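You operate a simulated robot arm through the tools that you are given. There is no shell and no other tool. Be economical: measure what you need, move in short steps, check, and stop when the job is done.

Carry out the task below with a simulated robot arm. There is one attempt and no reset: what you move stays moved.

TASK
Run the block with the purple top through the patcher at 150 C.
Fine: lay it on the ribbed plate afterwards; the slide ends pulled out; the two blocks beside it and the dwell slider stay.
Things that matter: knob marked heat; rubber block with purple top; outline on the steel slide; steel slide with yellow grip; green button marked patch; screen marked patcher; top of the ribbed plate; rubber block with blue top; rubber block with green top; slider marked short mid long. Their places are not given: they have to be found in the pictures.

It is judged by the outcome, as a careful person would: the job done as asked, and still so three seconds after it is handed in. It fails if anything else is knocked over, pushed out of place, dropped, spilled or broken.

THE ROBOT
A 6-joint arm with a two-finger parallel gripper, fixed in place. Base frame: the origin is at the foot of the arm, x ahead of it, y to its left, z up; the work surface is at about z = 0.002. Lengths are in m, angles in rad, forces in N, time in s.
With the tool pointing down near the work surface it reaches from about 0.14 to 0.58 m from the base axis. Its first joint turns from -1.152 to 1.152 rad. Payload 2.1 kg.
Tool frame: the origin (TCP) lies between the finger pads and is the grasp point; the fingertips stand 0.03 m ahead of it; z points along the fingers, y is the line along which they close. The gripper opens to 0.094 m. The fingers are 0.028 m wide and 0.01 m thick; the gripper's body (0.05 by 0.096 m) begins 0.055 m behind the TCP.
Orientation is that of the tool frame in the base frame, as [roll, pitch, yaw] about the fixed x, y, z axes, in that order (R = Rz(yaw) Ry(pitch) Rx(roll)). With the fingers straight down and closing along the base's y, the tool's x points along the base's -x, its y along +y and its z along -z.

THE INTERFACE
- The arm moves only by the tool drive_tool. Its argument "steps" is a list of rows, each a list of 3 entries, a list of its own where there are three numbers: the closure, from 0 (fully open) to 1 (shut), then the shift along the tool's x, y, z in units of 150 mm (1.0 is 150 mm), then the turn, a rotation vector about the tool's x, y, z in units of 90 degrees (1.0 is 90 degrees). In form: [[jaw, [dx, dy, dz], [wx, wy, wz]], ...]. A call has 1 to 12 rows; each row is the pose to reach, as a shift and turn from the pose commanded when the call began, along the tool's axes at that moment. A call with a number of a shift or a turn outside -1 to 1 is refused whole. A row lasts 0.2 s, in which the tool goes at most 0.05 m and 0.15 rad; a call with a longer step from one row to the next is refused whole, and so is a gripper value outside its range. A pose out of reach is approached as far as the arm can. The call stops where the force on the tool passes 70 N (or 10 N more than at its start, if that is more) or the arm is blocked; 0.2 s more then pass. The fingers move at their own pace (about 0.072 m/s each) and stop on an object; they squeeze with about 21 N. The grip force told is the motor's: it shows also when the fingers shut on nothing. Time passes only in rows, and 0.2 s behind the last, so rows that repeat a pose let the fingers close. It gives the time, the measured TCP pose, the force on the tool (base axes), the opening and the grip force at its end, in the units of the frame above (readings bear some noise).
- Cameras (640 x 400 px; columns grow to the right, rows downward): "scene" is fixed at [0.0591, -0.3755, 0.4798]; the picture's right is [0.75, -0.67, 0.00], its down [-0.41, -0.46, -0.79] and it looks along [0.52, 0.59, -0.62] (base axes); focal length 295 px, centre (320, 200). "wrist" rides on the gripper at [-0.037, 0, -0.058] in the tool frame; the picture's right is [0.00, -1.00, 0.00], its down [0.97, 0.00, -0.24] and it looks along [0.24, 0.00, 0.97] (tool axes); focal length 218 px, centre (320, 200).
- grab_frame(camera): a new picture of that camera. No time passes.
- measure_at(camera, pixels): for up to 12 pixels [column, row] of the newest picture of that camera ("zoom" is the newest enlarged one), the place [x, y, z] in the base frame of the surface seen there, good to about 0.003 m. No time passes.
- inspect(camera, box): a new picture of the part [left, top, right, bottom] of that camera's present view, enlarged. No time passes.
- close_job(): hands the job in; it is judged then, once.

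Work in short steps. Measure before you move; look again where a grasp or a placing could have gone wrong, and mend it. You have 80 turns and 54 pictures in all, those below and enlarged ones among them. Open the gripper and draw the arm clear of the work before you hand the job in, unless the task says otherwise; then end with one line.

The tools are called as a command line: name --argument value ..., lists and objects as JSON in quotes. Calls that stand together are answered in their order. drive_tool: Moves the arm, as the interface text tells. Its arguments: {"type":"object","properties":{"steps":{"type":"array","items":{"type":"array"}}},"required":["steps"]} The other tools are called the same way: grab_frame (camera) takes a picture; measure_at (camera, pixels) gives the place of the surface under pixels of a picture; inspect (camera, box) takes an enlarged picture of a part of a camera's view; close_job () hands the job in.

At the start:

```text
time: 0.0
ee_pos: [0.3426, -0.0973, 0.2957]
orientation: [-3.141, 0.001, 3.141]
ft_force: [-0.2, -0.3, 0.9]
width: 0.0942
gripper_force: 0.0
```

scene: 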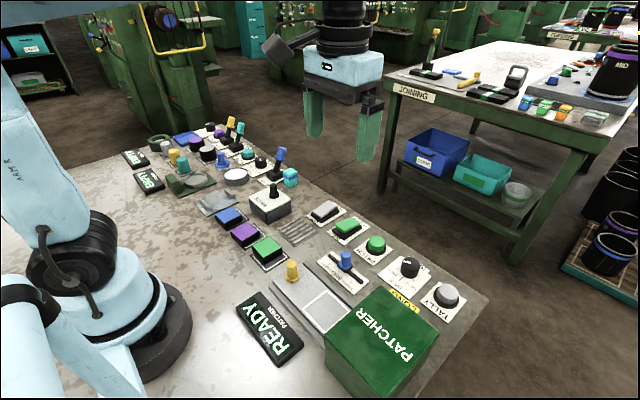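
wrist: 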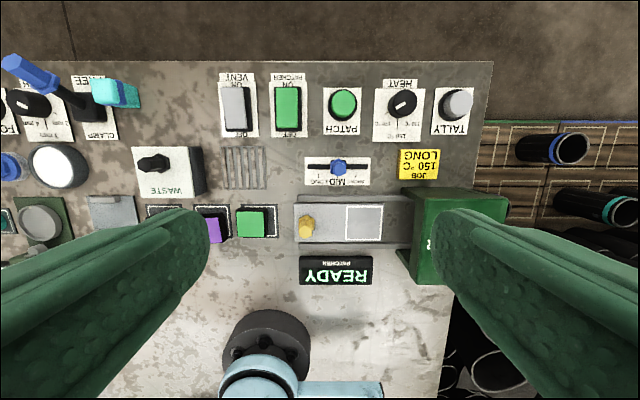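

The pictures show the blocks at about (240,235) in the scene and the patcher at lower right. I zoom in to read the controls.

inspect --camera "wrist" --box '[200, 60, 500, 290]'

inspect --camera "scene" --box '[200, 180, 480, 390]'

measure_at --camera "wrist" --pixels '[[306, 227], [363, 223], [345, 207], [381, 238], [213, 228], [251, 221], [245, 167], [403, 103], [343, 103], [339, 167], [435, 220], [290, 107]]'

```text
1.74 times, centred on (350, 175) of wrist
```

zoom: 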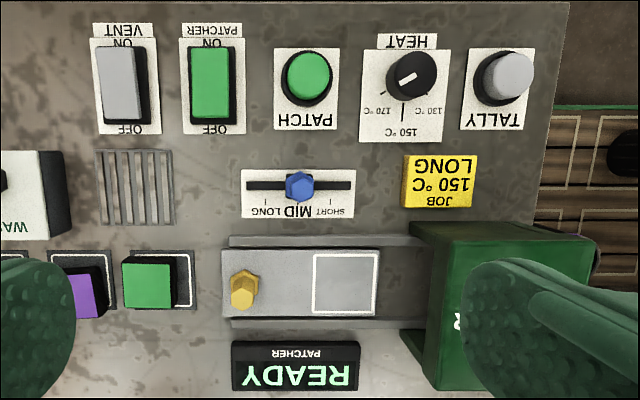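

```text
1.90 times, centred on (340, 285) of scene
```

zoom: 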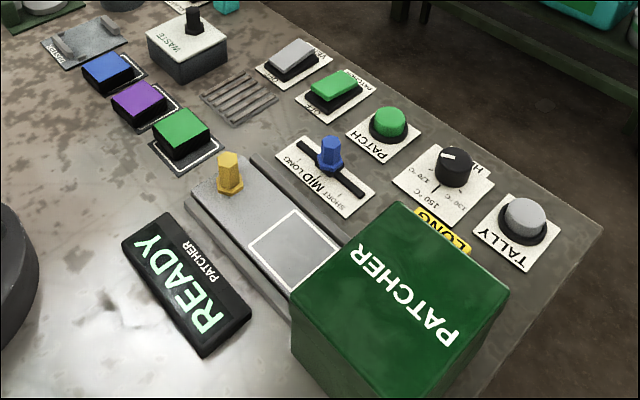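

```text
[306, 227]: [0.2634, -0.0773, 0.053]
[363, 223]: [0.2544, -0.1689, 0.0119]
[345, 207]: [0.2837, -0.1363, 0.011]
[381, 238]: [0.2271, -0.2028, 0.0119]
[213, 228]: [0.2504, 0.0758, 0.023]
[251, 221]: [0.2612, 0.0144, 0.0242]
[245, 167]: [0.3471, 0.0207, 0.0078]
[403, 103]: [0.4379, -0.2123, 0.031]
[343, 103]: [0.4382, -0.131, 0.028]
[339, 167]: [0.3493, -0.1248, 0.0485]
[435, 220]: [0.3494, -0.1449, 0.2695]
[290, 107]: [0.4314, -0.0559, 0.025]
```

The screen reads READY and the dwell stands at mid, which is to stay. I zoom on the heat knob to read its pointer, and on the blocks.

inspect --camera "wrist" --box '[365, 70, 445, 150]'

inspect --camera "scene" --box '[370, 240, 450, 300]'

```text
5.00 times, centred on (405, 110) of wrist
```

zoom: 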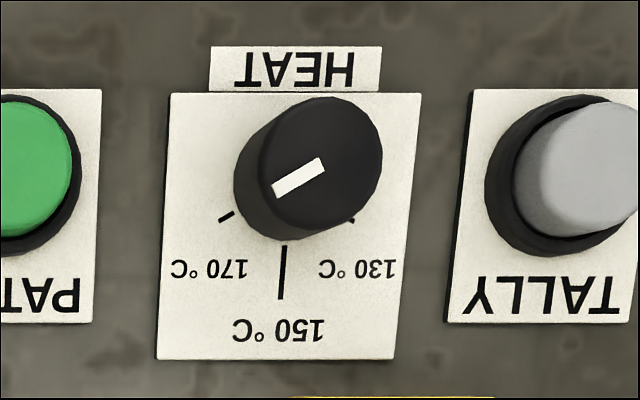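

```text
6.67 times, centred on (410, 270) of scene
```

zoom: 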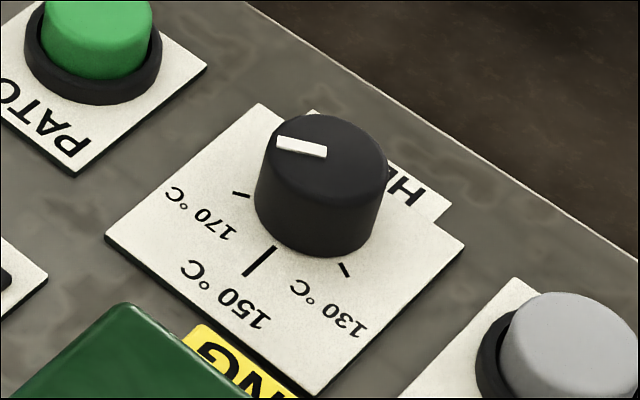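

The knob's pointer stands at 170 °C; 150 °C is straight toward the base (-x). I measure the knob, button, and slide details.

measure_at --camera "zoom" --pixels '[[325, 160], [272, 155], [380, 160], [325, 120], [325, 200], [320, 245], [240, 194], [250, 262], [345, 270], [97, 30], [540, 330]]'

inspect --camera "scene" --box '[200, 195, 300, 275]'

```text
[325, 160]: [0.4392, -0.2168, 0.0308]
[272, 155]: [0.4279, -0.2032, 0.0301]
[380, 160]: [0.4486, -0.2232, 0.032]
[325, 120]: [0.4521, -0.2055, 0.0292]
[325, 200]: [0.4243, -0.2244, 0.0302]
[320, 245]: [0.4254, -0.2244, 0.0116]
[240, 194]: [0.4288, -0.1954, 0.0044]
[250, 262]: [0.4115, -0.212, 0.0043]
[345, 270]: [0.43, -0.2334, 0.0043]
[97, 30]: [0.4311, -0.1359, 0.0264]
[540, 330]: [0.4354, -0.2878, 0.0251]
```

```text
5.00 times, centred on (250, 235) of scene
```

zoom: 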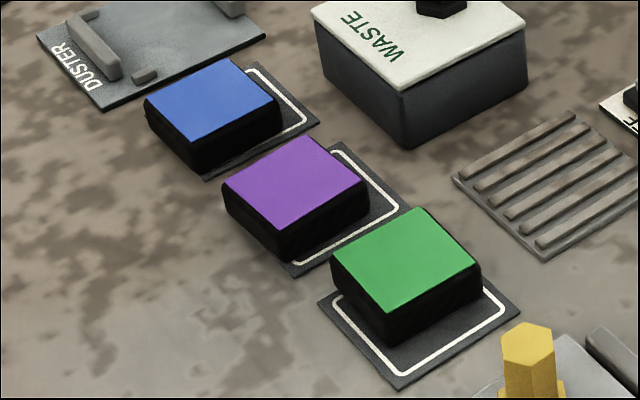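

Now I measure the purple block's top corners and its neighbours' facing edges, plus the ribbed plate.

measure_at --camera "zoom" --pixels '[[226, 185], [309, 140], [364, 183], [284, 231], [297, 187], [200, 135], [276, 98], [336, 262], [415, 212], [386, 308], [472, 262], [230, 63]]'

inspect --camera "scene" --box '[265, 200, 375, 340]'

```text
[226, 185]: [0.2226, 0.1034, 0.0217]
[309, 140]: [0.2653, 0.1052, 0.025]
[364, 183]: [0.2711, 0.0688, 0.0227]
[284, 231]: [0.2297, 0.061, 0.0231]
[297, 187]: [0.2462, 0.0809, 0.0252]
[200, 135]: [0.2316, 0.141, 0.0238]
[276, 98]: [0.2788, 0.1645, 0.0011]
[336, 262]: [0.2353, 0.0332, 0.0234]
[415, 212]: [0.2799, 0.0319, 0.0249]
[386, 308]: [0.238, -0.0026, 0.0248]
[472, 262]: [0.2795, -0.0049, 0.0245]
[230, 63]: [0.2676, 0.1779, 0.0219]
```

```text
2.86 times, centred on (320, 270) of scene
```

zoom: 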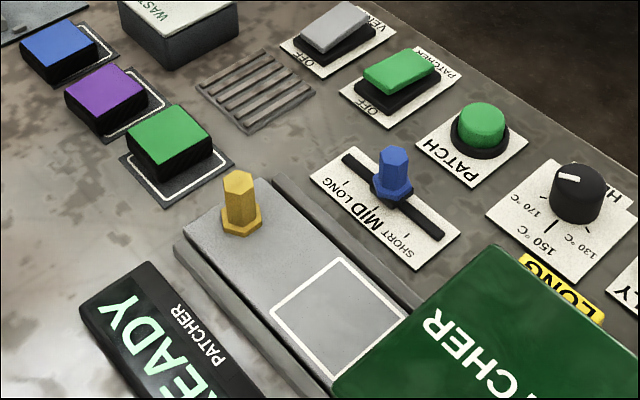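

I measure the slide's outline, grip, channel and patcher housing, and the ribbed plate corners.

measure_at --camera "zoom" --pixels '[[272, 312], [344, 259], [408, 315], [334, 381], [240, 183], [241, 228], [197, 86], [258, 52], [315, 93], [246, 134], [256, 92], [335, 390]]'

measure_at --camera "wrist" --pixels '[[300, 195], [300, 240], [412, 195], [413, 245], [412, 190], [425, 220], [332, 272], [305, 218], [308, 238], [405, 270]]'

measure_at --camera "scene" --pixels '[[386, 287], [437, 330], [385, 395], [325, 345], [380, 330]]'

```text
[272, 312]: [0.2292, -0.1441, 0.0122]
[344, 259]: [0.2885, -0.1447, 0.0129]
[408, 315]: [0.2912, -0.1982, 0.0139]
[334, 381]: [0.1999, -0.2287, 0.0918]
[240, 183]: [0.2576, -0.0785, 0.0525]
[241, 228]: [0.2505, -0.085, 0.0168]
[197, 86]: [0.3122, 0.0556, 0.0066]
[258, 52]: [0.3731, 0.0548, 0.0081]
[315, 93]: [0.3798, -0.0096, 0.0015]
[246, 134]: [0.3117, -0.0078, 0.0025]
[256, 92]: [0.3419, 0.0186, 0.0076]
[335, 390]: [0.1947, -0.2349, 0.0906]
```

```text
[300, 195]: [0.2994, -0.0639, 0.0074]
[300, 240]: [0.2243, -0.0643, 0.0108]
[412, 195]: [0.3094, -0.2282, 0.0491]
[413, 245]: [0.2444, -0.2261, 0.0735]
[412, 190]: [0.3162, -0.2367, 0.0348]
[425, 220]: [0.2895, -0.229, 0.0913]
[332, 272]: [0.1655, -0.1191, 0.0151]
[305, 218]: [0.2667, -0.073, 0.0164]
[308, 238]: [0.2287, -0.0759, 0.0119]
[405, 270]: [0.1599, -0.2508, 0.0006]
```

```text
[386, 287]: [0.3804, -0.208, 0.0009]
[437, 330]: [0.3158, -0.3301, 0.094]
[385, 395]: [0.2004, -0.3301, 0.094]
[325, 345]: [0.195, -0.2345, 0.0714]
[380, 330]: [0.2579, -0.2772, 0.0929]
```

Knob centre is about (0.4385, -0.2135), top z 0.031, radius 0.016. I go above it with a partly closed gripper.

drive_tool --steps '[[0.35, [-0.13, -0.16, 0.19], [0, 0, 0]], [0.35, [-0.26, -0.32, 0.38], [0, 0, 0]], [0.35, [-0.39, -0.47, 0.58], [0, 0, 0]], [0.35, [-0.52, -0.63, 0.77], [0, 0, 0]], [0.35, [-0.639, -0.775, 0.971], [0, 0, 0]], [0.35, [-0.639, -0.775, 0.971], [0, 0, 0]]]'

grab_frame --camera "wrist"

```text
time: 1.4
ee_pos: [0.4387, -0.213, 0.1502]
orientation: [-3.141, 0.0, -3.141]
ft_force: [0.3, -0.4, 0.3]
width: 0.0611
gripper_force: 0.0
```

```text
45 pictures are left
```

wrist: 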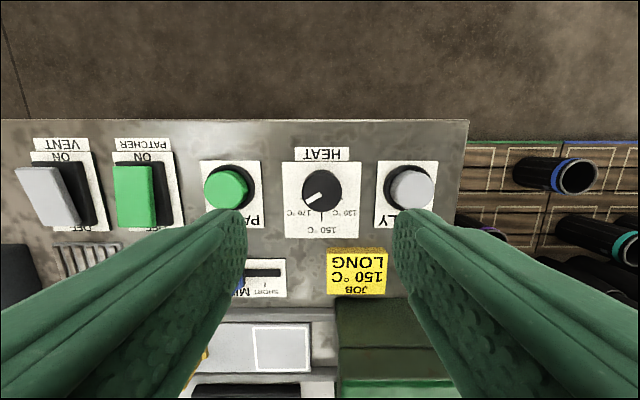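

The knob (321,190) is centred between the fingers. I descend to z 0.042 and close.

drive_tool --steps '[[0.35, [0, 0, 0.25], [0, 0, 0]], [0.35, [0, 0, 0.5], [0, 0, 0]], [0.35, [0, 0, 0.64], [0, 0, 0]], [0.35, [0, 0, 0.72], [0, 0, 0]], [0.8, [0, 0, 0.72], [0, 0, 0]], [0.8, [0, 0, 0.72], [0, 0, 0]], [0.8, [0, 0, 0.72], [0, 0, 0]]]'

inspect --camera "scene" --box '[350, 220, 480, 310]'

```text
time: 3.0
ee_pos: [0.4401, -0.2153, 0.0428]
orientation: [-3.138, 0.003, 3.141]
ft_force: [6.1, -21.3, -9.7]
width: 0.034
gripper_force: 44.7
```

```text
4.44 times, centred on (415, 265) of scene
```

zoom: 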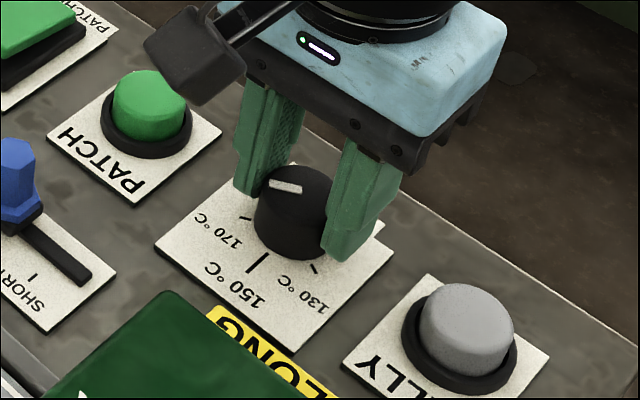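

The knob is gripped (0.034 wide) with a small side load. I centre by ~2 mm and turn it 60° counter-clockwise from above.

drive_tool --steps '[[0.8, [-0.01, -0.014, 0], [0, 0, -0.07]], [0.8, [-0.01, -0.014, 0], [0, 0, -0.15]], [0.8, [-0.01, -0.014, 0], [0, 0, -0.23]], [0.8, [-0.01, -0.014, 0], [0, 0, -0.31]], [0.8, [-0.01, -0.014, 0], [0, 0, -0.39]], [0.8, [-0.01, -0.014, 0], [0, 0, -0.47]], [0.8, [-0.01, -0.014, 0], [0, 0, -0.55]], [0.8, [-0.01, -0.014, 0], [0, 0, -0.62]], [0.8, [-0.01, -0.014, 0], [0, 0, -0.667]], [0.8, [-0.01, -0.014, 0], [0, 0, -0.667]]]'

inspect --camera "scene" --box '[350, 220, 480, 310]'

```text
time: 5.2
ee_pos: [0.4398, -0.2137, 0.0431]
orientation: [3.135, 0.004, -2.092]
ft_force: [-18.3, 27.3, 0.9]
width: 0.0341
gripper_force: 44.7
```

```text
4.44 times, centred on (415, 265) of scene
```

zoom: 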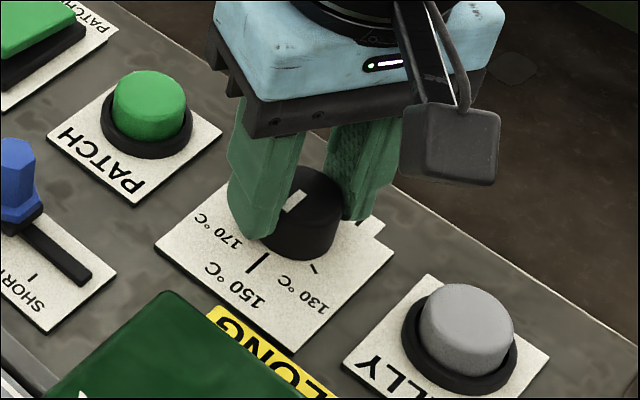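

The pointer now seems to face the 150 mark. I open to ~0.06, rise, and check.

drive_tool --steps '[[0.35, [0, 0, 0], [0, 0, 0]], [0.35, [0, 0, 0], [0, 0, 0]], [0.35, [0, 0, -0.2], [0, 0, 0]], [0.35, [0, 0, -0.5], [0, 0, 0]], [0.35, [0, 0, -0.8], [0, 0, 0]]]'

inspect --camera "scene" --box '[350, 220, 480, 310]'

grab_frame --camera "wrist"

```text
time: 6.4
ee_pos: [0.4399, -0.2145, 0.1634]
orientation: [-3.141, 0.002, -2.094]
ft_force: [0.9, 0.7, 0.8]
width: 0.0611
gripper_force: 0.0
```

```text
4.44 times, centred on (415, 265) of scene
```

zoom: 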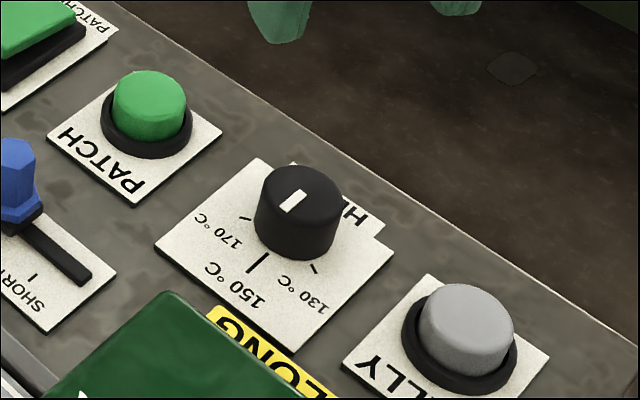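

```text
41 pictures are left
```

wrist: 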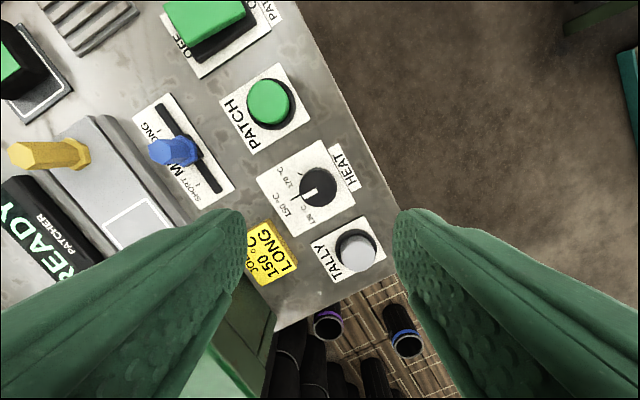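

Heat is set at 150 °C. I head toward the purple block, turning so the fingers close along base x.

drive_tool --steps '[[0, [-0.12, 0.22, -0.08], [0, 0, -0.08]], [0, [-0.24, 0.44, -0.16], [0, 0, -0.16]], [0, [-0.36, 0.66, -0.25], [0, 0, -0.24]], [0, [-0.48, 0.88, -0.25], [0, 0, -0.3]], [0, [-0.54, 0.99, -0.25], [0, 0, -0.333]]]'

```text
time: 7.6
ee_pos: [0.3508, -0.0696, 0.1996]
orientation: [-3.141, -0.001, -1.569]
ft_force: [-0.5, 0.3, 0.1]
width: 0.0943
gripper_force: 0.1
```

drive_tool --steps '[[0, [-0.24, 0.17, 0], [0, 0, 0]], [0, [-0.48, 0.34, 0], [0, 0, 0]], [0, [-0.72, 0.51, 0], [0, 0, 0]], [0, [-0.98, 0.7, 0], [0, 0, 0]], [0, [-0.98, 0.7, 0], [0, 0, 0]]]'

inspect --camera "wrist" --box '[220, 100, 420, 225]'

```text
time: 8.8
ee_pos: [0.2452, 0.0758, 0.2007]
orientation: [-3.138, 0.0, -1.572]
ft_force: [-0.7, 0.3, -0.7]
width: 0.0942
gripper_force: 0.1
```

```text
3.20 times, centred on (320, 162) of wrist
```

zoom: 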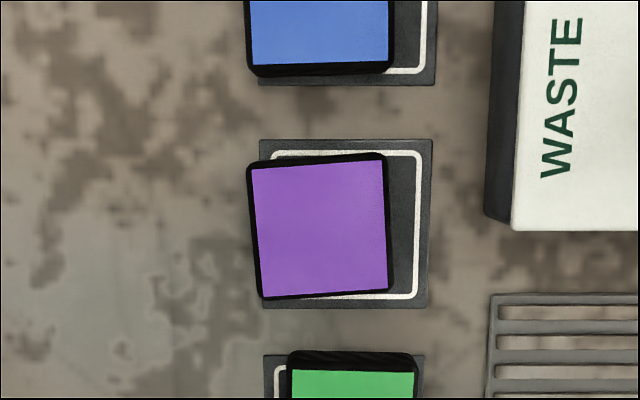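

Purple block is rotated about 4° CCW; I measure its edges.

measure_at --camera "zoom" --pixels '[[320, 225], [258, 228], [383, 225], [318, 165], [322, 287], [318, 60], [350, 375], [420, 225], [545, 220]]'

```text
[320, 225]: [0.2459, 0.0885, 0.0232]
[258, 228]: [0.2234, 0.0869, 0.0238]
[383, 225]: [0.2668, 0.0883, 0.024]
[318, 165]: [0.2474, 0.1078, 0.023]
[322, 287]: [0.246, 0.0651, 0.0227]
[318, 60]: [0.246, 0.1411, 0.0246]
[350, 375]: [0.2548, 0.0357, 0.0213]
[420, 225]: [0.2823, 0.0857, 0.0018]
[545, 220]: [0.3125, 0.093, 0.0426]
```

Block centre (0.2455, 0.0865), WASTE box near x 0.305, so I narrow the opening to 0.07 and descend.

drive_tool --steps '[[0.255, [-0.071, 0, 0.0], [0, 0, -0.045]], [0.255, [-0.071, 0, 0.3], [0, 0, -0.045]], [0.255, [-0.071, 0, 0.6], [0, 0, -0.045]], [0.255, [-0.071, 0, 0.8], [0, 0, -0.045]], [0.255, [-0.071, 0, 0.87], [0, 0, -0.045]], [0.255, [-0.071, 0, 0.87], [0, 0, -0.045]]]'

grab_frame --camera "wrist"

inspect --camera "scene" --box '[190, 160, 320, 280]'

```text
time: 10.2
ee_pos: [0.2468, 0.0849, 0.0681]
orientation: [-3.141, 0.001, -1.498]
ft_force: [-0.1, 0.3, -0.5]
width: 0.07
gripper_force: 0.2
```

```text
39 pictures are left
```

wrist: 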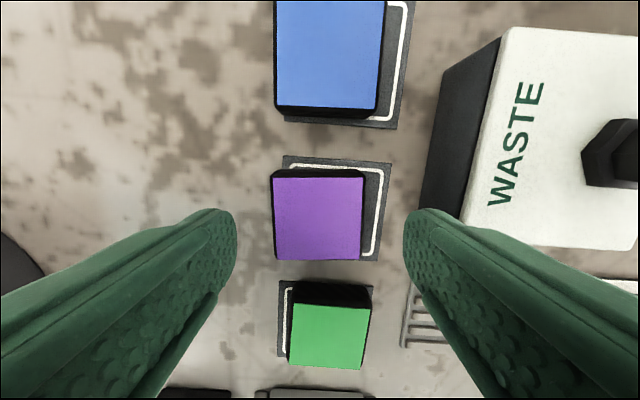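

```text
3.33 times, centred on (255, 220) of scene
```

zoom: 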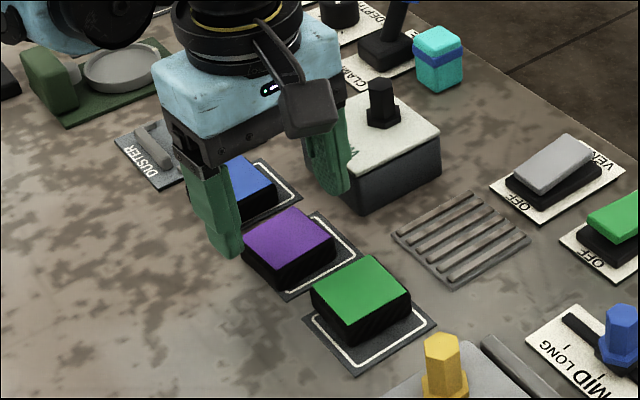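

Fingers straddle the block (318,215), clear of WASTE and neighbours. Descend 29 mm and close.

drive_tool --steps '[[0.255, [-0.01, 0, 0.1], [0, 0, 0]], [0.255, [-0.01, 0, 0.195], [0, 0, 0]], [0.7, [-0.01, 0, 0.195], [0, 0, 0]], [0.7, [-0.01, 0, 0.195], [0, 0, 0]], [0.7, [-0.01, 0, 0.195], [0, 0, 0]]]'

inspect --camera "scene" --box '[190, 160, 320, 280]'

```text
time: 11.4
ee_pos: [0.2464, 0.0869, 0.0396]
orientation: [-3.139, 0.0, -1.498]
ft_force: [-0.3, -0.3, 0.7]
width: 0.0472
gripper_force: 20.8
```

```text
3.33 times, centred on (255, 220) of scene
```

zoom: 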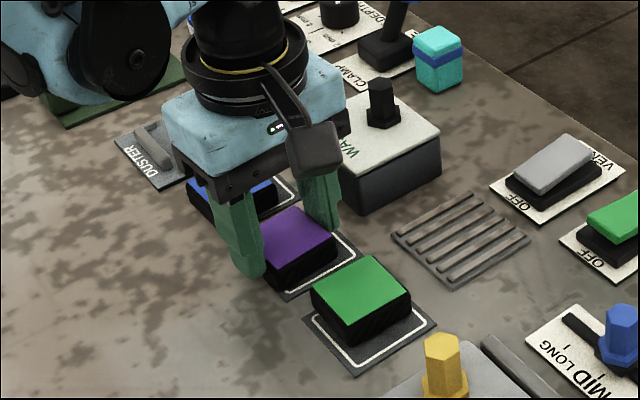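

Held (0.047 wide). Lift and square up with the base.

drive_tool --steps '[[0.7, [0, 0, -0.1], [0, 0, 0]], [0.7, [0, 0, -0.3], [0, 0, 0]], [0.7, [0, 0, -0.55], [0, 0, 0]], [0.7, [0, 0, -0.75], [0, 0, 0.045]], [0.7, [0, 0, -0.75], [0, 0, 0.045]]]'

grab_frame --camera "scene"

```text
time: 12.6
ee_pos: [0.2474, 0.0879, 0.1538]
orientation: [-3.139, 0.001, -1.57]
ft_force: [-0.3, 0.4, -1.1]
width: 0.0472
gripper_force: 20.9
```

```text
36 pictures are left
```

scene: 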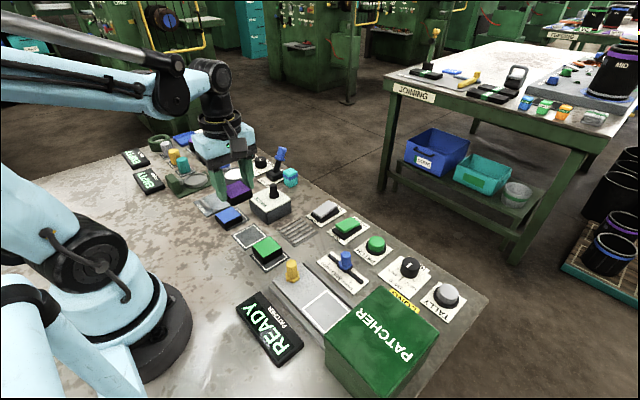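

Block lifted; neighbours undisturbed. Carry toward the slide outline, first 0.13 m along -y.

drive_tool --steps '[[0.7, [0.28, -0.03, 0], [0, 0, 0]], [0.7, [0.56, -0.06, 0], [0, 0, 0]], [0.7, [0.84, -0.087, 0], [0, 0, 0]], [0.7, [0.95, -0.087, 0], [0, 0, 0]]]'

drive_tool --steps '[[0.7, [0.25, 0, 0], [0, 0, 0]], [0.7, [0.5, 0, 0], [0, 0, 0]], [0.7, [0.7, 0, 0], [0, 0, 0]], [0.7, [0.783, 0, 0], [0, 0, 0]], [0.7, [0.783, 0, 0], [0, 0, 0]]]'

grab_frame --camera "wrist"

inspect --camera "scene" --box '[250, 220, 420, 360]'

```text
time: 13.6
ee_pos: [0.2602, -0.0548, 0.1533]
orientation: [-3.141, 0.0, -1.569]
ft_force: [0.4, 0.1, 0.0]
width: 0.0472
gripper_force: 21.3
```

```text
time: 14.8
ee_pos: [0.2601, -0.1713, 0.1525]
orientation: [-3.139, 0.0, -1.57]
ft_force: [0.2, -0.4, -1.0]
width: 0.0473
gripper_force: 20.4
```

```text
35 pictures are left
```

wrist: 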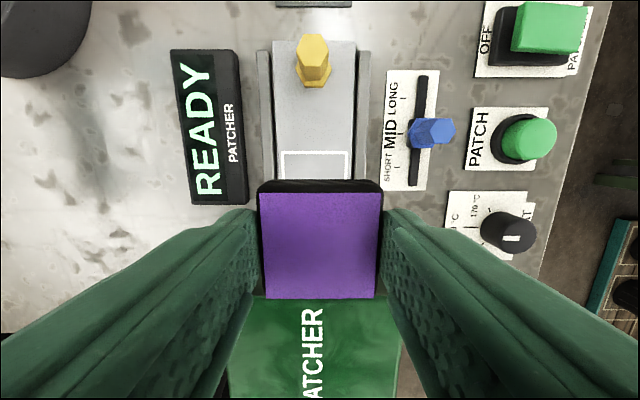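

```text
2.86 times, centred on (335, 290) of scene
```

zoom: 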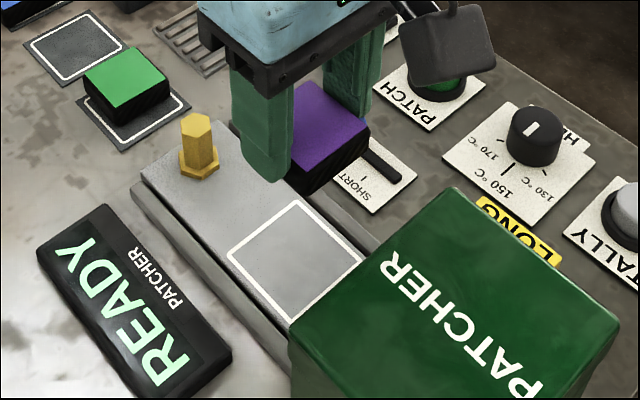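

I re-measure the outline from the wrist view and housing face before lowering.

measure_at --camera "wrist" --pixels '[[281, 165], [351, 165], [316, 152], [270, 100], [356, 100], [320, 245]]'

measure_at --camera "zoom" --pixels '[[228, 252], [297, 200], [360, 257], [290, 320], [310, 230]]'

```text
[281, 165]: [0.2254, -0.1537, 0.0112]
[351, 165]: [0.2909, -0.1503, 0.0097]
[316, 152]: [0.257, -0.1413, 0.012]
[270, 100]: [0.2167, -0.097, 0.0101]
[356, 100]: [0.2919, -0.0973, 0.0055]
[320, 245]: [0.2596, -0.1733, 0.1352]
```

```text
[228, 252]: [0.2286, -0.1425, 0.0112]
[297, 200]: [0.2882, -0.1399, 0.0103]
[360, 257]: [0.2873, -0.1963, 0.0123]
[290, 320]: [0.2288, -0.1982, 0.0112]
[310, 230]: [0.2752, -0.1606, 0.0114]
```

Outline centre (0.258, -0.170), slide top z 0.0115. I lower to TCP 0.050, just above contact.

drive_tool --steps '[[0.7, [-0.01, 0.01, 0.2], [0, 0, 0]], [0.7, [-0.01, 0.01, 0.45], [0, 0, 0]], [0.7, [-0.01, 0.01, 0.6], [0, 0, 0]], [0.7, [-0.01, 0.01, 0.67], [0, 0, 0]], [0.7, [-0.01, 0.01, 0.683], [0, 0, 0]], [0.7, [-0.01, 0.01, 0.683], [0, 0, 0]]]'

inspect --camera "scene" --box '[250, 220, 420, 360]'

```text
time: 16.2
ee_pos: [0.2579, -0.1709, 0.0511]
orientation: [-3.14, 0.0, -1.571]
ft_force: [0.9, 0.4, -0.9]
width: 0.0475
gripper_force: 20.9
```

```text
2.86 times, centred on (335, 290) of scene
```

zoom: 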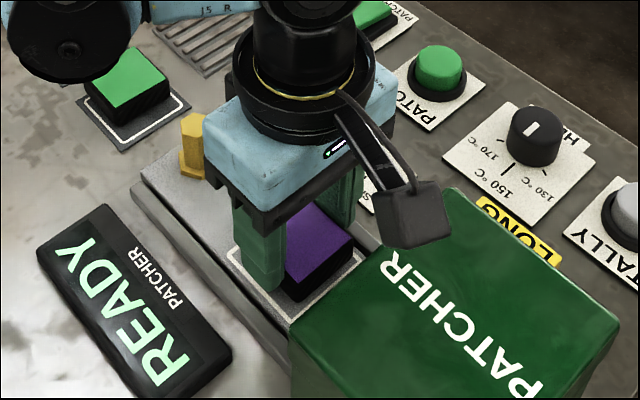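

Position good (0.258, -0.171). Lower 2 mm more, release, and rise.

drive_tool --steps '[[0.7, [0, 0, 0.014], [0, 0, 0]], [0.7, [0, 0, 0.014], [0, 0, 0]], [0.25, [0, 0, 0.014], [0, 0, 0]], [0.25, [0, 0, 0.014], [0, 0, 0]], [0.25, [0, 0, -0.1], [0, 0, 0]], [0.25, [0, 0, -0.35], [0, 0, 0]], [0.25, [0, 0, -0.66], [0, 0, 0]]]'

inspect --camera "scene" --box '[250, 220, 420, 360]'

grab_frame --camera "wrist"

```text
time: 17.8
ee_pos: [0.2581, -0.1708, 0.1492]
orientation: [-3.14, -0.001, -1.573]
ft_force: [0.0, -0.7, 0.8]
width: 0.0703
gripper_force: 0.1
```

```text
2.86 times, centred on (335, 290) of scene
```

zoom: 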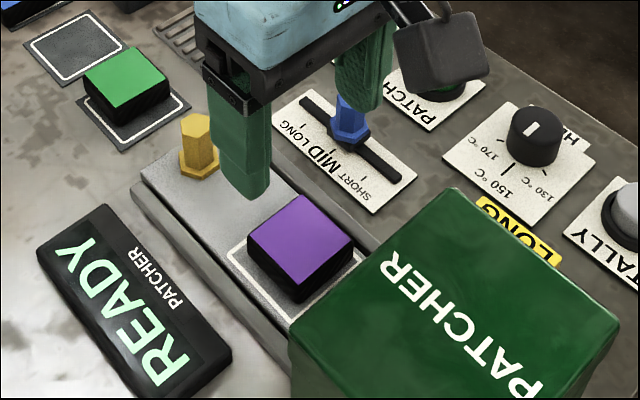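

```text
31 pictures are left
```

wrist: 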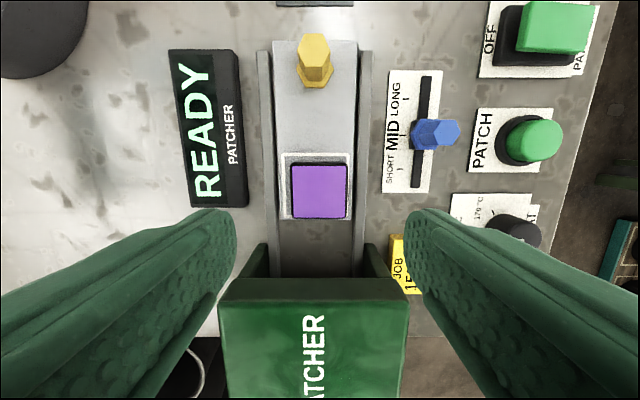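

Block sits within the outline. Now locate the yellow grip precisely.

measure_at --camera "wrist" --pixels '[[313, 44], [303, 44], [325, 44], [313, 36], [314, 53], [300, 80], [330, 80], [320, 190], [320, 164], [320, 216]]'

measure_at --camera "zoom" --pixels '[[194, 123], [183, 123], [206, 123], [194, 117], [194, 130], [440, 45], [440, 80]]'

```text
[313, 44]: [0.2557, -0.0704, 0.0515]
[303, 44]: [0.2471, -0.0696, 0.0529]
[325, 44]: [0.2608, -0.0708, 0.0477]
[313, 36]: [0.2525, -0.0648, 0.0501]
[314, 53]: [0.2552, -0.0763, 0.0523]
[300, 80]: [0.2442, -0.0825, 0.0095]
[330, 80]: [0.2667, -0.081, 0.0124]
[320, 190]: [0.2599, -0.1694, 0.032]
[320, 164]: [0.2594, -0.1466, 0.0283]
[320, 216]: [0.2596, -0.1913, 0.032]
```

```text
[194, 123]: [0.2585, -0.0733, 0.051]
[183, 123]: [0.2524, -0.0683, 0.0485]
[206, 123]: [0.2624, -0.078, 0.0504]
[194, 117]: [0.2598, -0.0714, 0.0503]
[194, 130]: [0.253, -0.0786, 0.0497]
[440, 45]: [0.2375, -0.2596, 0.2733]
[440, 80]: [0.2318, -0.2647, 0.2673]
```

Grip centre (0.257, -0.073), top 0.051. Move over, descend to TCP 0.060, close.

drive_tool --steps '[[0.25, [-0.25, 0, 0], [0, 0, 0]], [0.25, [-0.5, 0, 0], [0, 0, 0]], [0.25, [-0.653, 0, 0.0], [0, 0, 0]], [0.25, [-0.653, 0, 0.3], [0, 0, 0]], [0.25, [-0.653, 0, 0.5], [0, 0, 0]], [0.25, [-0.653, 0, 0.595], [0, 0, 0]], [0.9, [-0.653, 0, 0.595], [0, 0, 0]], [0.9, [-0.653, 0, 0.595], [0, 0, 0]], [0.9, [-0.653, 0, 0.595], [0, 0, 0]], [0.9, [-0.653, 0, 0.595], [0, 0, 0]]]'

inspect --camera "scene" --box '[230, 200, 420, 360]'

```text
time: 20.0
ee_pos: [0.2552, -0.0726, 0.0593]
orientation: [3.135, 0.001, -1.57]
ft_force: [-32.1, -0.6, -9.4]
width: 0.0215
gripper_force: 45.1
```

```text
2.50 times, centred on (325, 280) of scene
```

zoom: 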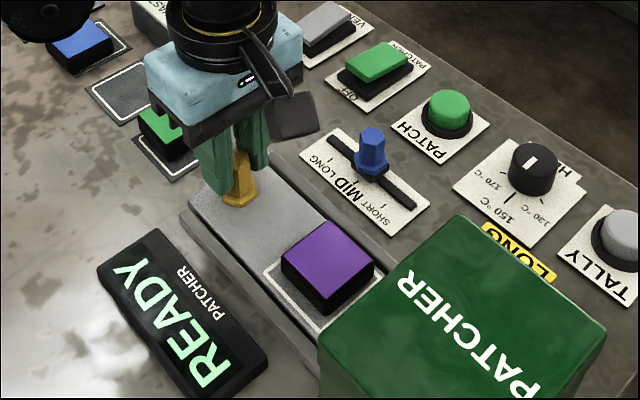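

Grip held with an x side-load; I shift 2.5 mm in -x to relieve it and push the slide in gently.

drive_tool --steps '[[0.9, [0, 0.018, 0], [0, 0, 0]], [0.9, [0.06, 0.018, 0], [0, 0, 0]], [0.9, [0.13, 0.018, 0], [0, 0, 0]], [0.9, [0.2, 0.018, 0], [0, 0, 0]], [0.9, [0.27, 0.018, 0], [0, 0, 0]], [0.9, [0.34, 0.018, 0], [0, 0, 0]], [0.9, [0.41, 0.018, 0], [0, 0, 0]], [0.9, [0.48, 0.018, 0], [0, 0, 0]], [0.9, [0.54, 0.018, 0], [0, 0, 0]]]'

inspect --camera "scene" --box '[230, 200, 420, 360]'

```text
time: 22.0
ee_pos: [0.2547, -0.1543, 0.0594]
orientation: [-3.141, -0.001, -1.571]
ft_force: [-18.1, 0.5, -14.7]
width: 0.0213
gripper_force: 45.5
```

```text
2.50 times, centred on (325, 280) of scene
```

zoom: 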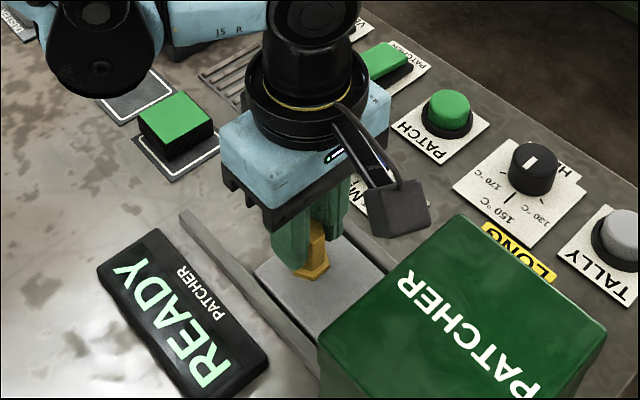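

Slides freely (y force ~0). Push on to the end stop in small steps.

drive_tool --steps '[[0.9, [0.05, 0, 0], [0, 0, 0]], [0.9, [0.1, 0, 0], [0, 0, 0]], [0.9, [0.15, 0, 0], [0, 0, 0]], [0.9, [0.2, 0, 0], [0, 0, 0]], [0.9, [0.2, 0, 0], [0, 0, 0]]]'

inspect --camera "scene" --box '[230, 200, 420, 360]'

```text
time: 23.2
ee_pos: [0.2542, -0.1816, 0.0595]
orientation: [3.136, 0.012, -1.569]
ft_force: [-15.2, 39.8, -2.7]
width: 0.0213
gripper_force: 45.3
```

```text
2.50 times, centred on (325, 280) of scene
```

zoom: 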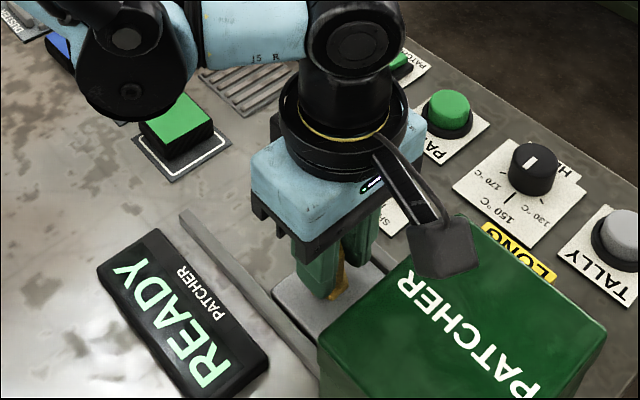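

End stop reached (40 N, y -0.182). Relieve, release, and rise.

drive_tool --steps '[[0.9, [-0.025, 0, 0], [0, 0, 0]], [0.3, [-0.025, 0, 0], [0, 0, 0]], [0.3, [-0.025, 0, 0], [0, 0, 0]], [0.3, [-0.025, 0, 0], [0, 0, 0]], [0.3, [-0.025, 0, -0.2], [0, 0, 0]], [0.3, [-0.025, 0, -0.5], [0, 0, 0]], [0.3, [-0.025, 0, -0.75], [0, 0, 0]], [0.3, [-0.025, 0, -0.75], [0, 0, 0]]]'

grab_frame --camera "scene"

```text
time: 25.0
ee_pos: [0.2569, -0.1808, 0.1729]
orientation: [-3.141, 0.002, -1.571]
ft_force: [-0.4, 0.4, 0.4]
width: 0.066
gripper_force: 0.0
```

```text
27 pictures are left
```

scene: 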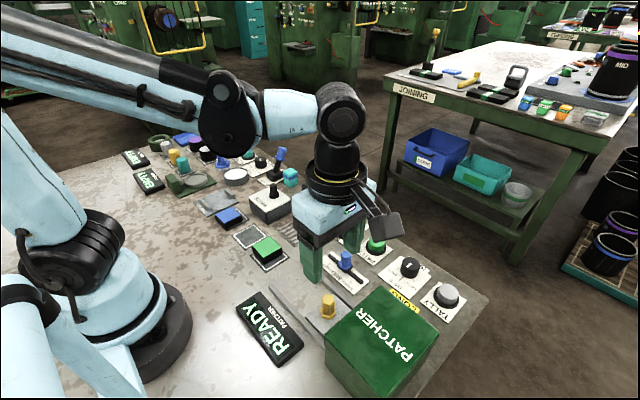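

Slide is in; screen still READY. Move toward the PATCH button with closed fingers.

drive_tool --steps '[[1, [-0.1, -0.25, 0], [0, 0, 0]], [1, [-0.2, -0.5, 0], [0, 0, 0]], [1, [-0.3, -0.75, 0], [0, 0, 0]], [1, [-0.32, -0.75, 0], [0, 0, 0]]]'

inspect --camera "scene" --box '[340, 220, 420, 270]'

grab_frame --camera "wrist"

```text
time: 26.0
ee_pos: [0.3691, -0.1302, 0.172]
orientation: [-3.14, -0.001, -1.569]
ft_force: [-0.3, -1.2, -0.8]
width: 0.0
gripper_force: 20.9
```

```text
8.00 times, centred on (380, 245) of scene
```

zoom: 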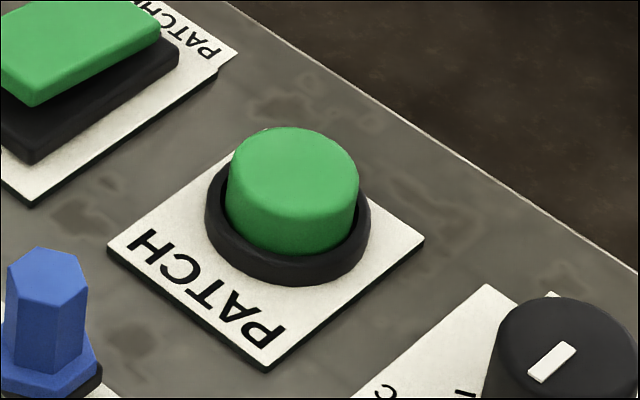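

```text
25 pictures are left
```

wrist: 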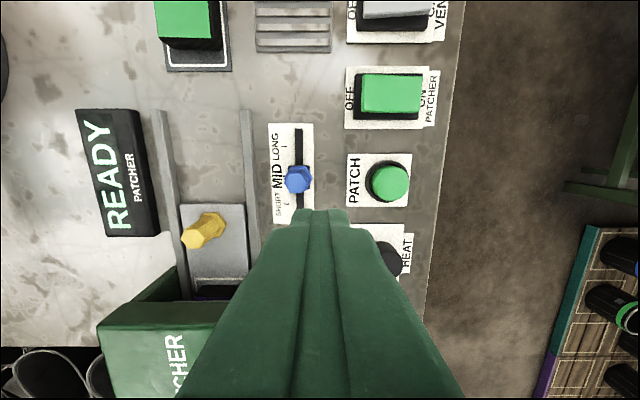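

measure_at --camera "zoom" --pixels '[[295, 167], [238, 165], [350, 170], [295, 135], [295, 200]]'

measure_at --camera "wrist" --pixels '[[391, 183], [376, 183], [406, 183], [391, 170], [391, 197]]'

```text
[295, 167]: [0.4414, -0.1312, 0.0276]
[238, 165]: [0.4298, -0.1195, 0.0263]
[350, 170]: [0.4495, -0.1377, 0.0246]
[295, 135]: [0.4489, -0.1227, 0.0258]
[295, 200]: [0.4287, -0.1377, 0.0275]
```

```text
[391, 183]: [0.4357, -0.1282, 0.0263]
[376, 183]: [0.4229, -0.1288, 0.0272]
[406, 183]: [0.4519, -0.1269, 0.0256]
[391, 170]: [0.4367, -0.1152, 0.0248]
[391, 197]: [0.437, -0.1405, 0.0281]
```

Button centre (0.438, -0.129), top z 0.0265. Go to just above it.

drive_tool --steps '[[1, [-0.007, -0.25, 0], [0, 0, 0]], [1, [-0.007, -0.46, 0.1], [0, 0, 0]], [1, [-0.007, -0.46, 0.35], [0, 0, 0]], [1, [-0.007, -0.46, 0.6], [0, 0, 0]], [1, [-0.007, -0.46, 0.7], [0, 0, 0]], [1, [-0.007, -0.46, 0.7], [0, 0, 0]]]'

inspect --camera "scene" --box '[320, 200, 440, 280]'

```text
time: 27.4
ee_pos: [0.4378, -0.13, 0.0669]
orientation: [-3.139, 0.0, -1.572]
ft_force: [-0.1, 0.4, -0.6]
width: 0.0001
gripper_force: 20.9
```

```text
5.00 times, centred on (380, 240) of scene
```

zoom: 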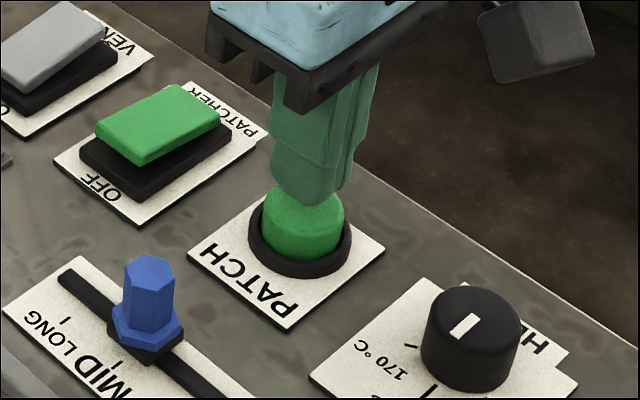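

Fingers are right over the button. Press down about 6 mm past its top and come back up.

drive_tool --steps '[[1, [0, 0, 0.06], [0, 0, 0]], [1, [0, 0, 0.09], [0, 0, 0]], [1, [0, 0, 0.11], [0, 0, 0]]]'

grab_frame --camera "scene"

```text
time: 28.2
ee_pos: [0.4371, -0.1303, 0.051]
orientation: [-3.14, -0.001, -1.572]
ft_force: [-0.7, 0.4, 8.8]
width: 0.0
gripper_force: 20.6
```

```text
23 pictures are left
```

scene: 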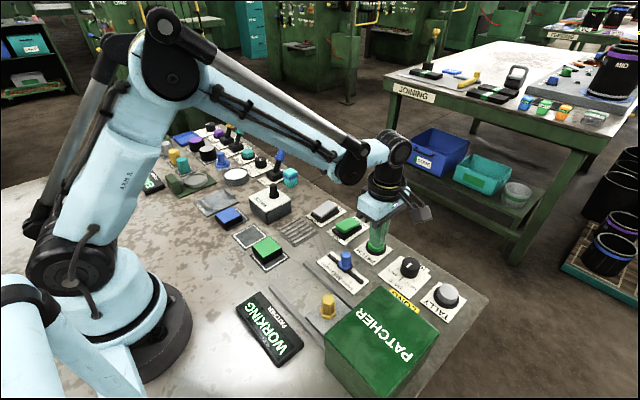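

The screen reads WORKING. Lift off and head back over the grip while it runs.

drive_tool --steps '[[1, [0, 0, -0.2], [0, 0, 0]], [1, [0, 0, -0.5], [0, 0, 0]], [1, [0, 0, -0.8], [0, 0, 0]], [0.3, [0.1, 0.25, -0.8], [0, 0, 0]], [0.3, [0.2, 0.5, -0.8], [0, 0, 0]], [0.3, [0.3, 0.75, -0.8], [0, 0, 0]], [0.3, [0.34, 0.95, -0.8], [0, 0, 0]], [0.3, [0.34, 0.95, -0.8], [0, 0, 0]]]'

drive_tool --steps '[[0.3, [0, 0.12, 0], [0, 0, 0]], [0.3, [0, 0.25, 0], [0, 0, 0]], [0.3, [0, 0.25, 0], [0, 0, 0]]]'

grab_frame --camera "wrist"

```text
time: 30.0
ee_pos: [0.2957, -0.1833, 0.1705]
orientation: [-3.141, 0.0, -1.569]
ft_force: [0.6, -0.1, -0.2]
width: 0.0659
gripper_force: 0.0
```

```text
time: 30.8
ee_pos: [0.2574, -0.182, 0.1709]
orientation: [-3.139, 0.001, -1.571]
ft_force: [-1.1, 0.1, 0.1]
width: 0.0659
gripper_force: 0.0
```

```text
22 pictures are left
```

wrist: 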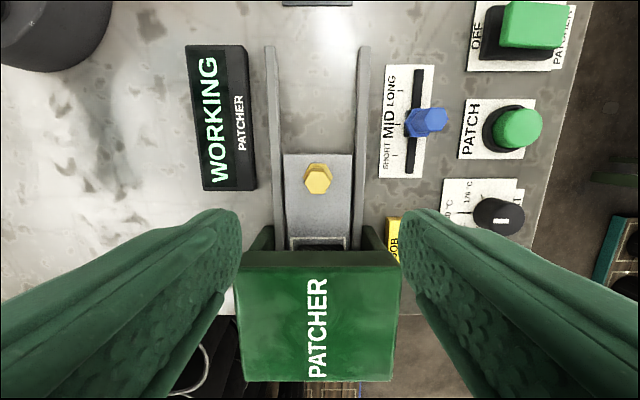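

Still WORKING. I wait in place, then look at the screen.

drive_tool --steps '[[0.3, [0, 0, 0], [0, 0, 0]], [0.3, [0, 0, 0], [0, 0, 0]], [0.3, [0, 0, 0], [0, 0, 0]], [0.3, [0, 0, 0], [0, 0, 0]], [0.3, [0, 0, 0], [0, 0, 0]], [0.3, [0, 0, 0], [0, 0, 0]], [0.3, [0, 0, 0], [0, 0, 0]], [0.3, [0, 0, 0], [0, 0, 0]], [0.3, [0, 0, 0], [0, 0, 0]], [0.3, [0, 0, 0], [0, 0, 0]], [0.3, [0, 0, 0], [0, 0, 0]], [0.3, [0, 0, 0], [0, 0, 0]]]'

drive_tool --steps '[[0.3, [0, 0, 0], [0, 0, 0]], [0.3, [0, 0, 0], [0, 0, 0]], [0.3, [0, 0, 0], [0, 0, 0]], [0.3, [0, 0, 0], [0, 0, 0]], [0.3, [0, 0, 0], [0, 0, 0]], [0.3, [0, 0, 0], [0, 0, 0]], [0.3, [0, 0, 0], [0, 0, 0]], [0.3, [0, 0, 0], [0, 0, 0]], [0.3, [0, 0, 0], [0, 0, 0]], [0.3, [0, 0, 0], [0, 0, 0]], [0.3, [0, 0, 0], [0, 0, 0]], [0.3, [0, 0, 0], [0, 0, 0]]]'

grab_frame --camera "wrist"

```text
time: 33.4
ee_pos: [0.2565, -0.1814, 0.17]
orientation: [-3.139, -0.001, -1.571]
ft_force: [-0.1, -0.2, -0.4]
width: 0.0658
gripper_force: 0.1
```

```text
time: 36.0
ee_pos: [0.2569, -0.183, 0.171]
orientation: [-3.14, 0.001, -1.571]
ft_force: [-1.1, -0.1, 0.6]
width: 0.066
gripper_force: 0.0
```

```text
21 pictures are left
```

wrist: 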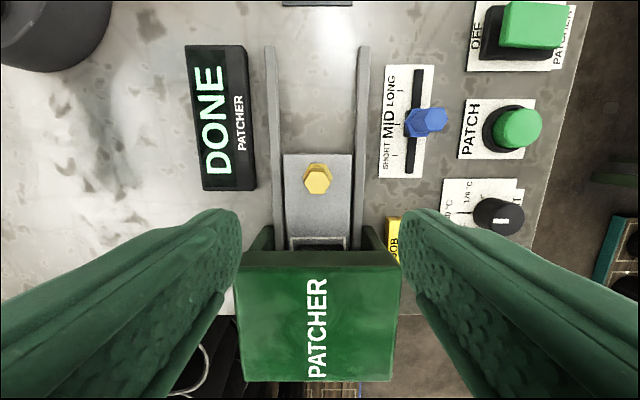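

DONE. Descend onto the grip and close.

drive_tool --steps '[[0.3, [0, 0.01, 0.3], [0, 0, 0]], [0.3, [0, 0.01, 0.55], [0, 0, 0]], [0.3, [0, 0.01, 0.7], [0, 0, 0]], [0.3, [0, 0.01, 0.74], [0, 0, 0]], [0.9, [0, 0.01, 0.74], [0, 0, 0]], [0.9, [0, 0.01, 0.74], [0, 0, 0]], [0.9, [0, 0.01, 0.74], [0, 0, 0]], [0.9, [0, 0.01, 0.74], [0, 0, 0]]]'

```text
time: 37.8
ee_pos: [0.2554, -0.1825, 0.0595]
orientation: [3.141, 0.001, -1.571]
ft_force: [-5.4, -0.5, -17.3]
width: 0.0212
gripper_force: 45.2
```

Grip held. Pull the slide out gently, ~0.109 m.

drive_tool --steps '[[0.9, [-0.03, 0, 0], [0, 0, 0]], [0.9, [-0.1, 0, 0], [0, 0, 0]], [0.9, [-0.17, 0, 0], [0, 0, 0]], [0.9, [-0.24, 0, 0], [0, 0, 0]], [0.9, [-0.31, 0, 0], [0, 0, 0]], [0.9, [-0.38, 0, 0], [0, 0, 0]], [0.9, [-0.45, 0, 0], [0, 0, 0]], [0.9, [-0.52, 0, 0], [0, 0, 0]], [0.9, [-0.59, 0, 0], [0, 0, 0]], [0.9, [-0.66, 0, 0], [0, 0, 0]], [0.9, [-0.71, 0, 0], [0, 0, 0]], [0.9, [-0.745, 0, 0], [0, 0, 0]]]'

inspect --camera "scene" --box '[230, 200, 420, 360]'

```text
time: 40.4
ee_pos: [0.2552, -0.0742, 0.0598]
orientation: [3.138, -0.018, -1.574]
ft_force: [-22.8, -40.8, 4.6]
width: 0.0215
gripper_force: 44.8
```

```text
2.50 times, centred on (325, 280) of scene
```

zoom: 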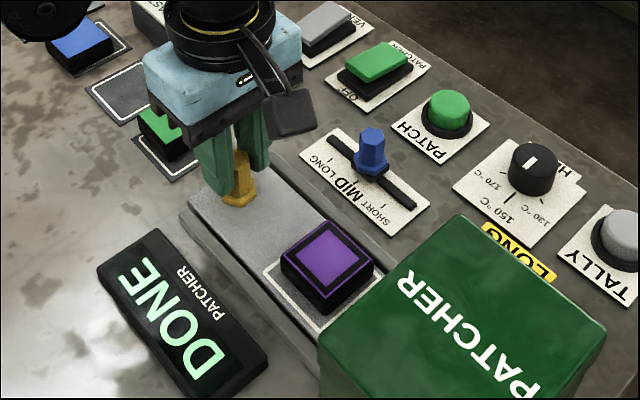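

Fully out (outer stop, -41 N), and the block bears the patch mark. Relieve, release and rise.

drive_tool --steps '[[0.9, [0.02, 0.01, 0], [0, 0, 0]], [0.25, [0.02, 0.01, 0], [0, 0, 0]], [0.25, [0.02, 0.01, 0], [0, 0, 0]], [0.25, [0.02, 0.01, 0], [0, 0, 0]], [0.25, [0.02, 0.01, -0.2], [0, 0, 0]], [0.25, [0.02, 0.01, -0.45], [0, 0, 0]], [0.25, [0.02, 0.01, -0.65], [0, 0, 0]], [0.25, [0.27, 0.0, -0.65], [0, 0, 0]], [0.25, [0.52, 0.0, -0.65], [0, 0, 0]], [0.25, [0.64, 0, -0.65], [0, 0, 0]], [0.25, [0.64, 0, -0.65], [0, 0, 0]]]'

grab_frame --camera "wrist"

```text
time: 42.8
ee_pos: [0.2548, -0.1664, 0.1579]
orientation: [3.141, 0.0, -1.572]
ft_force: [0.7, 0.0, -0.9]
width: 0.0704
gripper_force: 0.1
```

```text
19 pictures are left
```

wrist: 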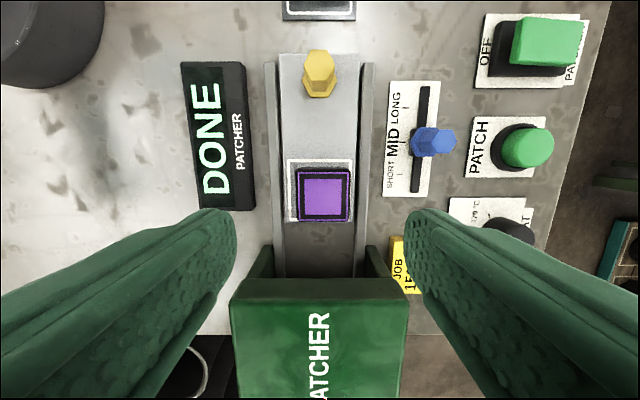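

measure_at --camera "wrist" --pixels '[[323, 195], [323, 173], [323, 217], [299, 195], [347, 195], [288, 190], [318, 160]]'

```text
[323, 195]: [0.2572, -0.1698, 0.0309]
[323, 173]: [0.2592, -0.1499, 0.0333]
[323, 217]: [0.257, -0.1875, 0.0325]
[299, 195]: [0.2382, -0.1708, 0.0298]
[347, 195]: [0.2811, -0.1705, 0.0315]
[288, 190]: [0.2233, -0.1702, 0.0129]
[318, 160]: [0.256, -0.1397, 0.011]
```

Block centre (0.259, -0.170). Descend and grasp at TCP z 0.049.

drive_tool --steps '[[0.25, [0.023, -0.025, 0.2], [0, 0, 0]], [0.25, [0.023, -0.025, 0.45], [0, 0, 0]], [0.25, [0.023, -0.025, 0.65], [0, 0, 0]], [0.25, [0.023, -0.025, 0.725], [0, 0, 0]], [0.25, [0.023, -0.025, 0.725], [0, 0, 0]], [0.7, [0.023, -0.025, 0.725], [0, 0, 0]], [0.7, [0.023, -0.025, 0.725], [0, 0, 0]], [0.7, [0.023, -0.025, 0.725], [0, 0, 0]]]'

drive_tool --steps '[[0.7, [0, 0, -0.1], [0, 0, 0]], [0.7, [0, 0, -0.3], [0, 0, 0]], [0.7, [0, 0, -0.55], [0, 0, 0]], [0.7, [0, 0, -0.8], [0, 0, 0]], [0.7, [0, 0, -0.8], [0, 0, 0]]]'

grab_frame --camera "scene"

```text
time: 44.6
ee_pos: [0.2595, -0.169, 0.0477]
orientation: [-3.139, 0.0, -1.573]
ft_force: [0.5, 0.7, 0.5]
width: 0.0472
gripper_force: 20.8
```

```text
time: 45.8
ee_pos: [0.2593, -0.168, 0.1686]
orientation: [-3.14, 0.001, -1.569]
ft_force: [1.1, -0.7, 0.0]
width: 0.0472
gripper_force: 21.2
```

```text
18 pictures are left
```

scene: 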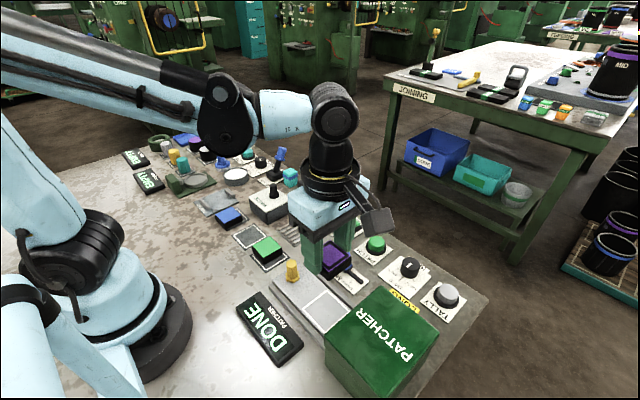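

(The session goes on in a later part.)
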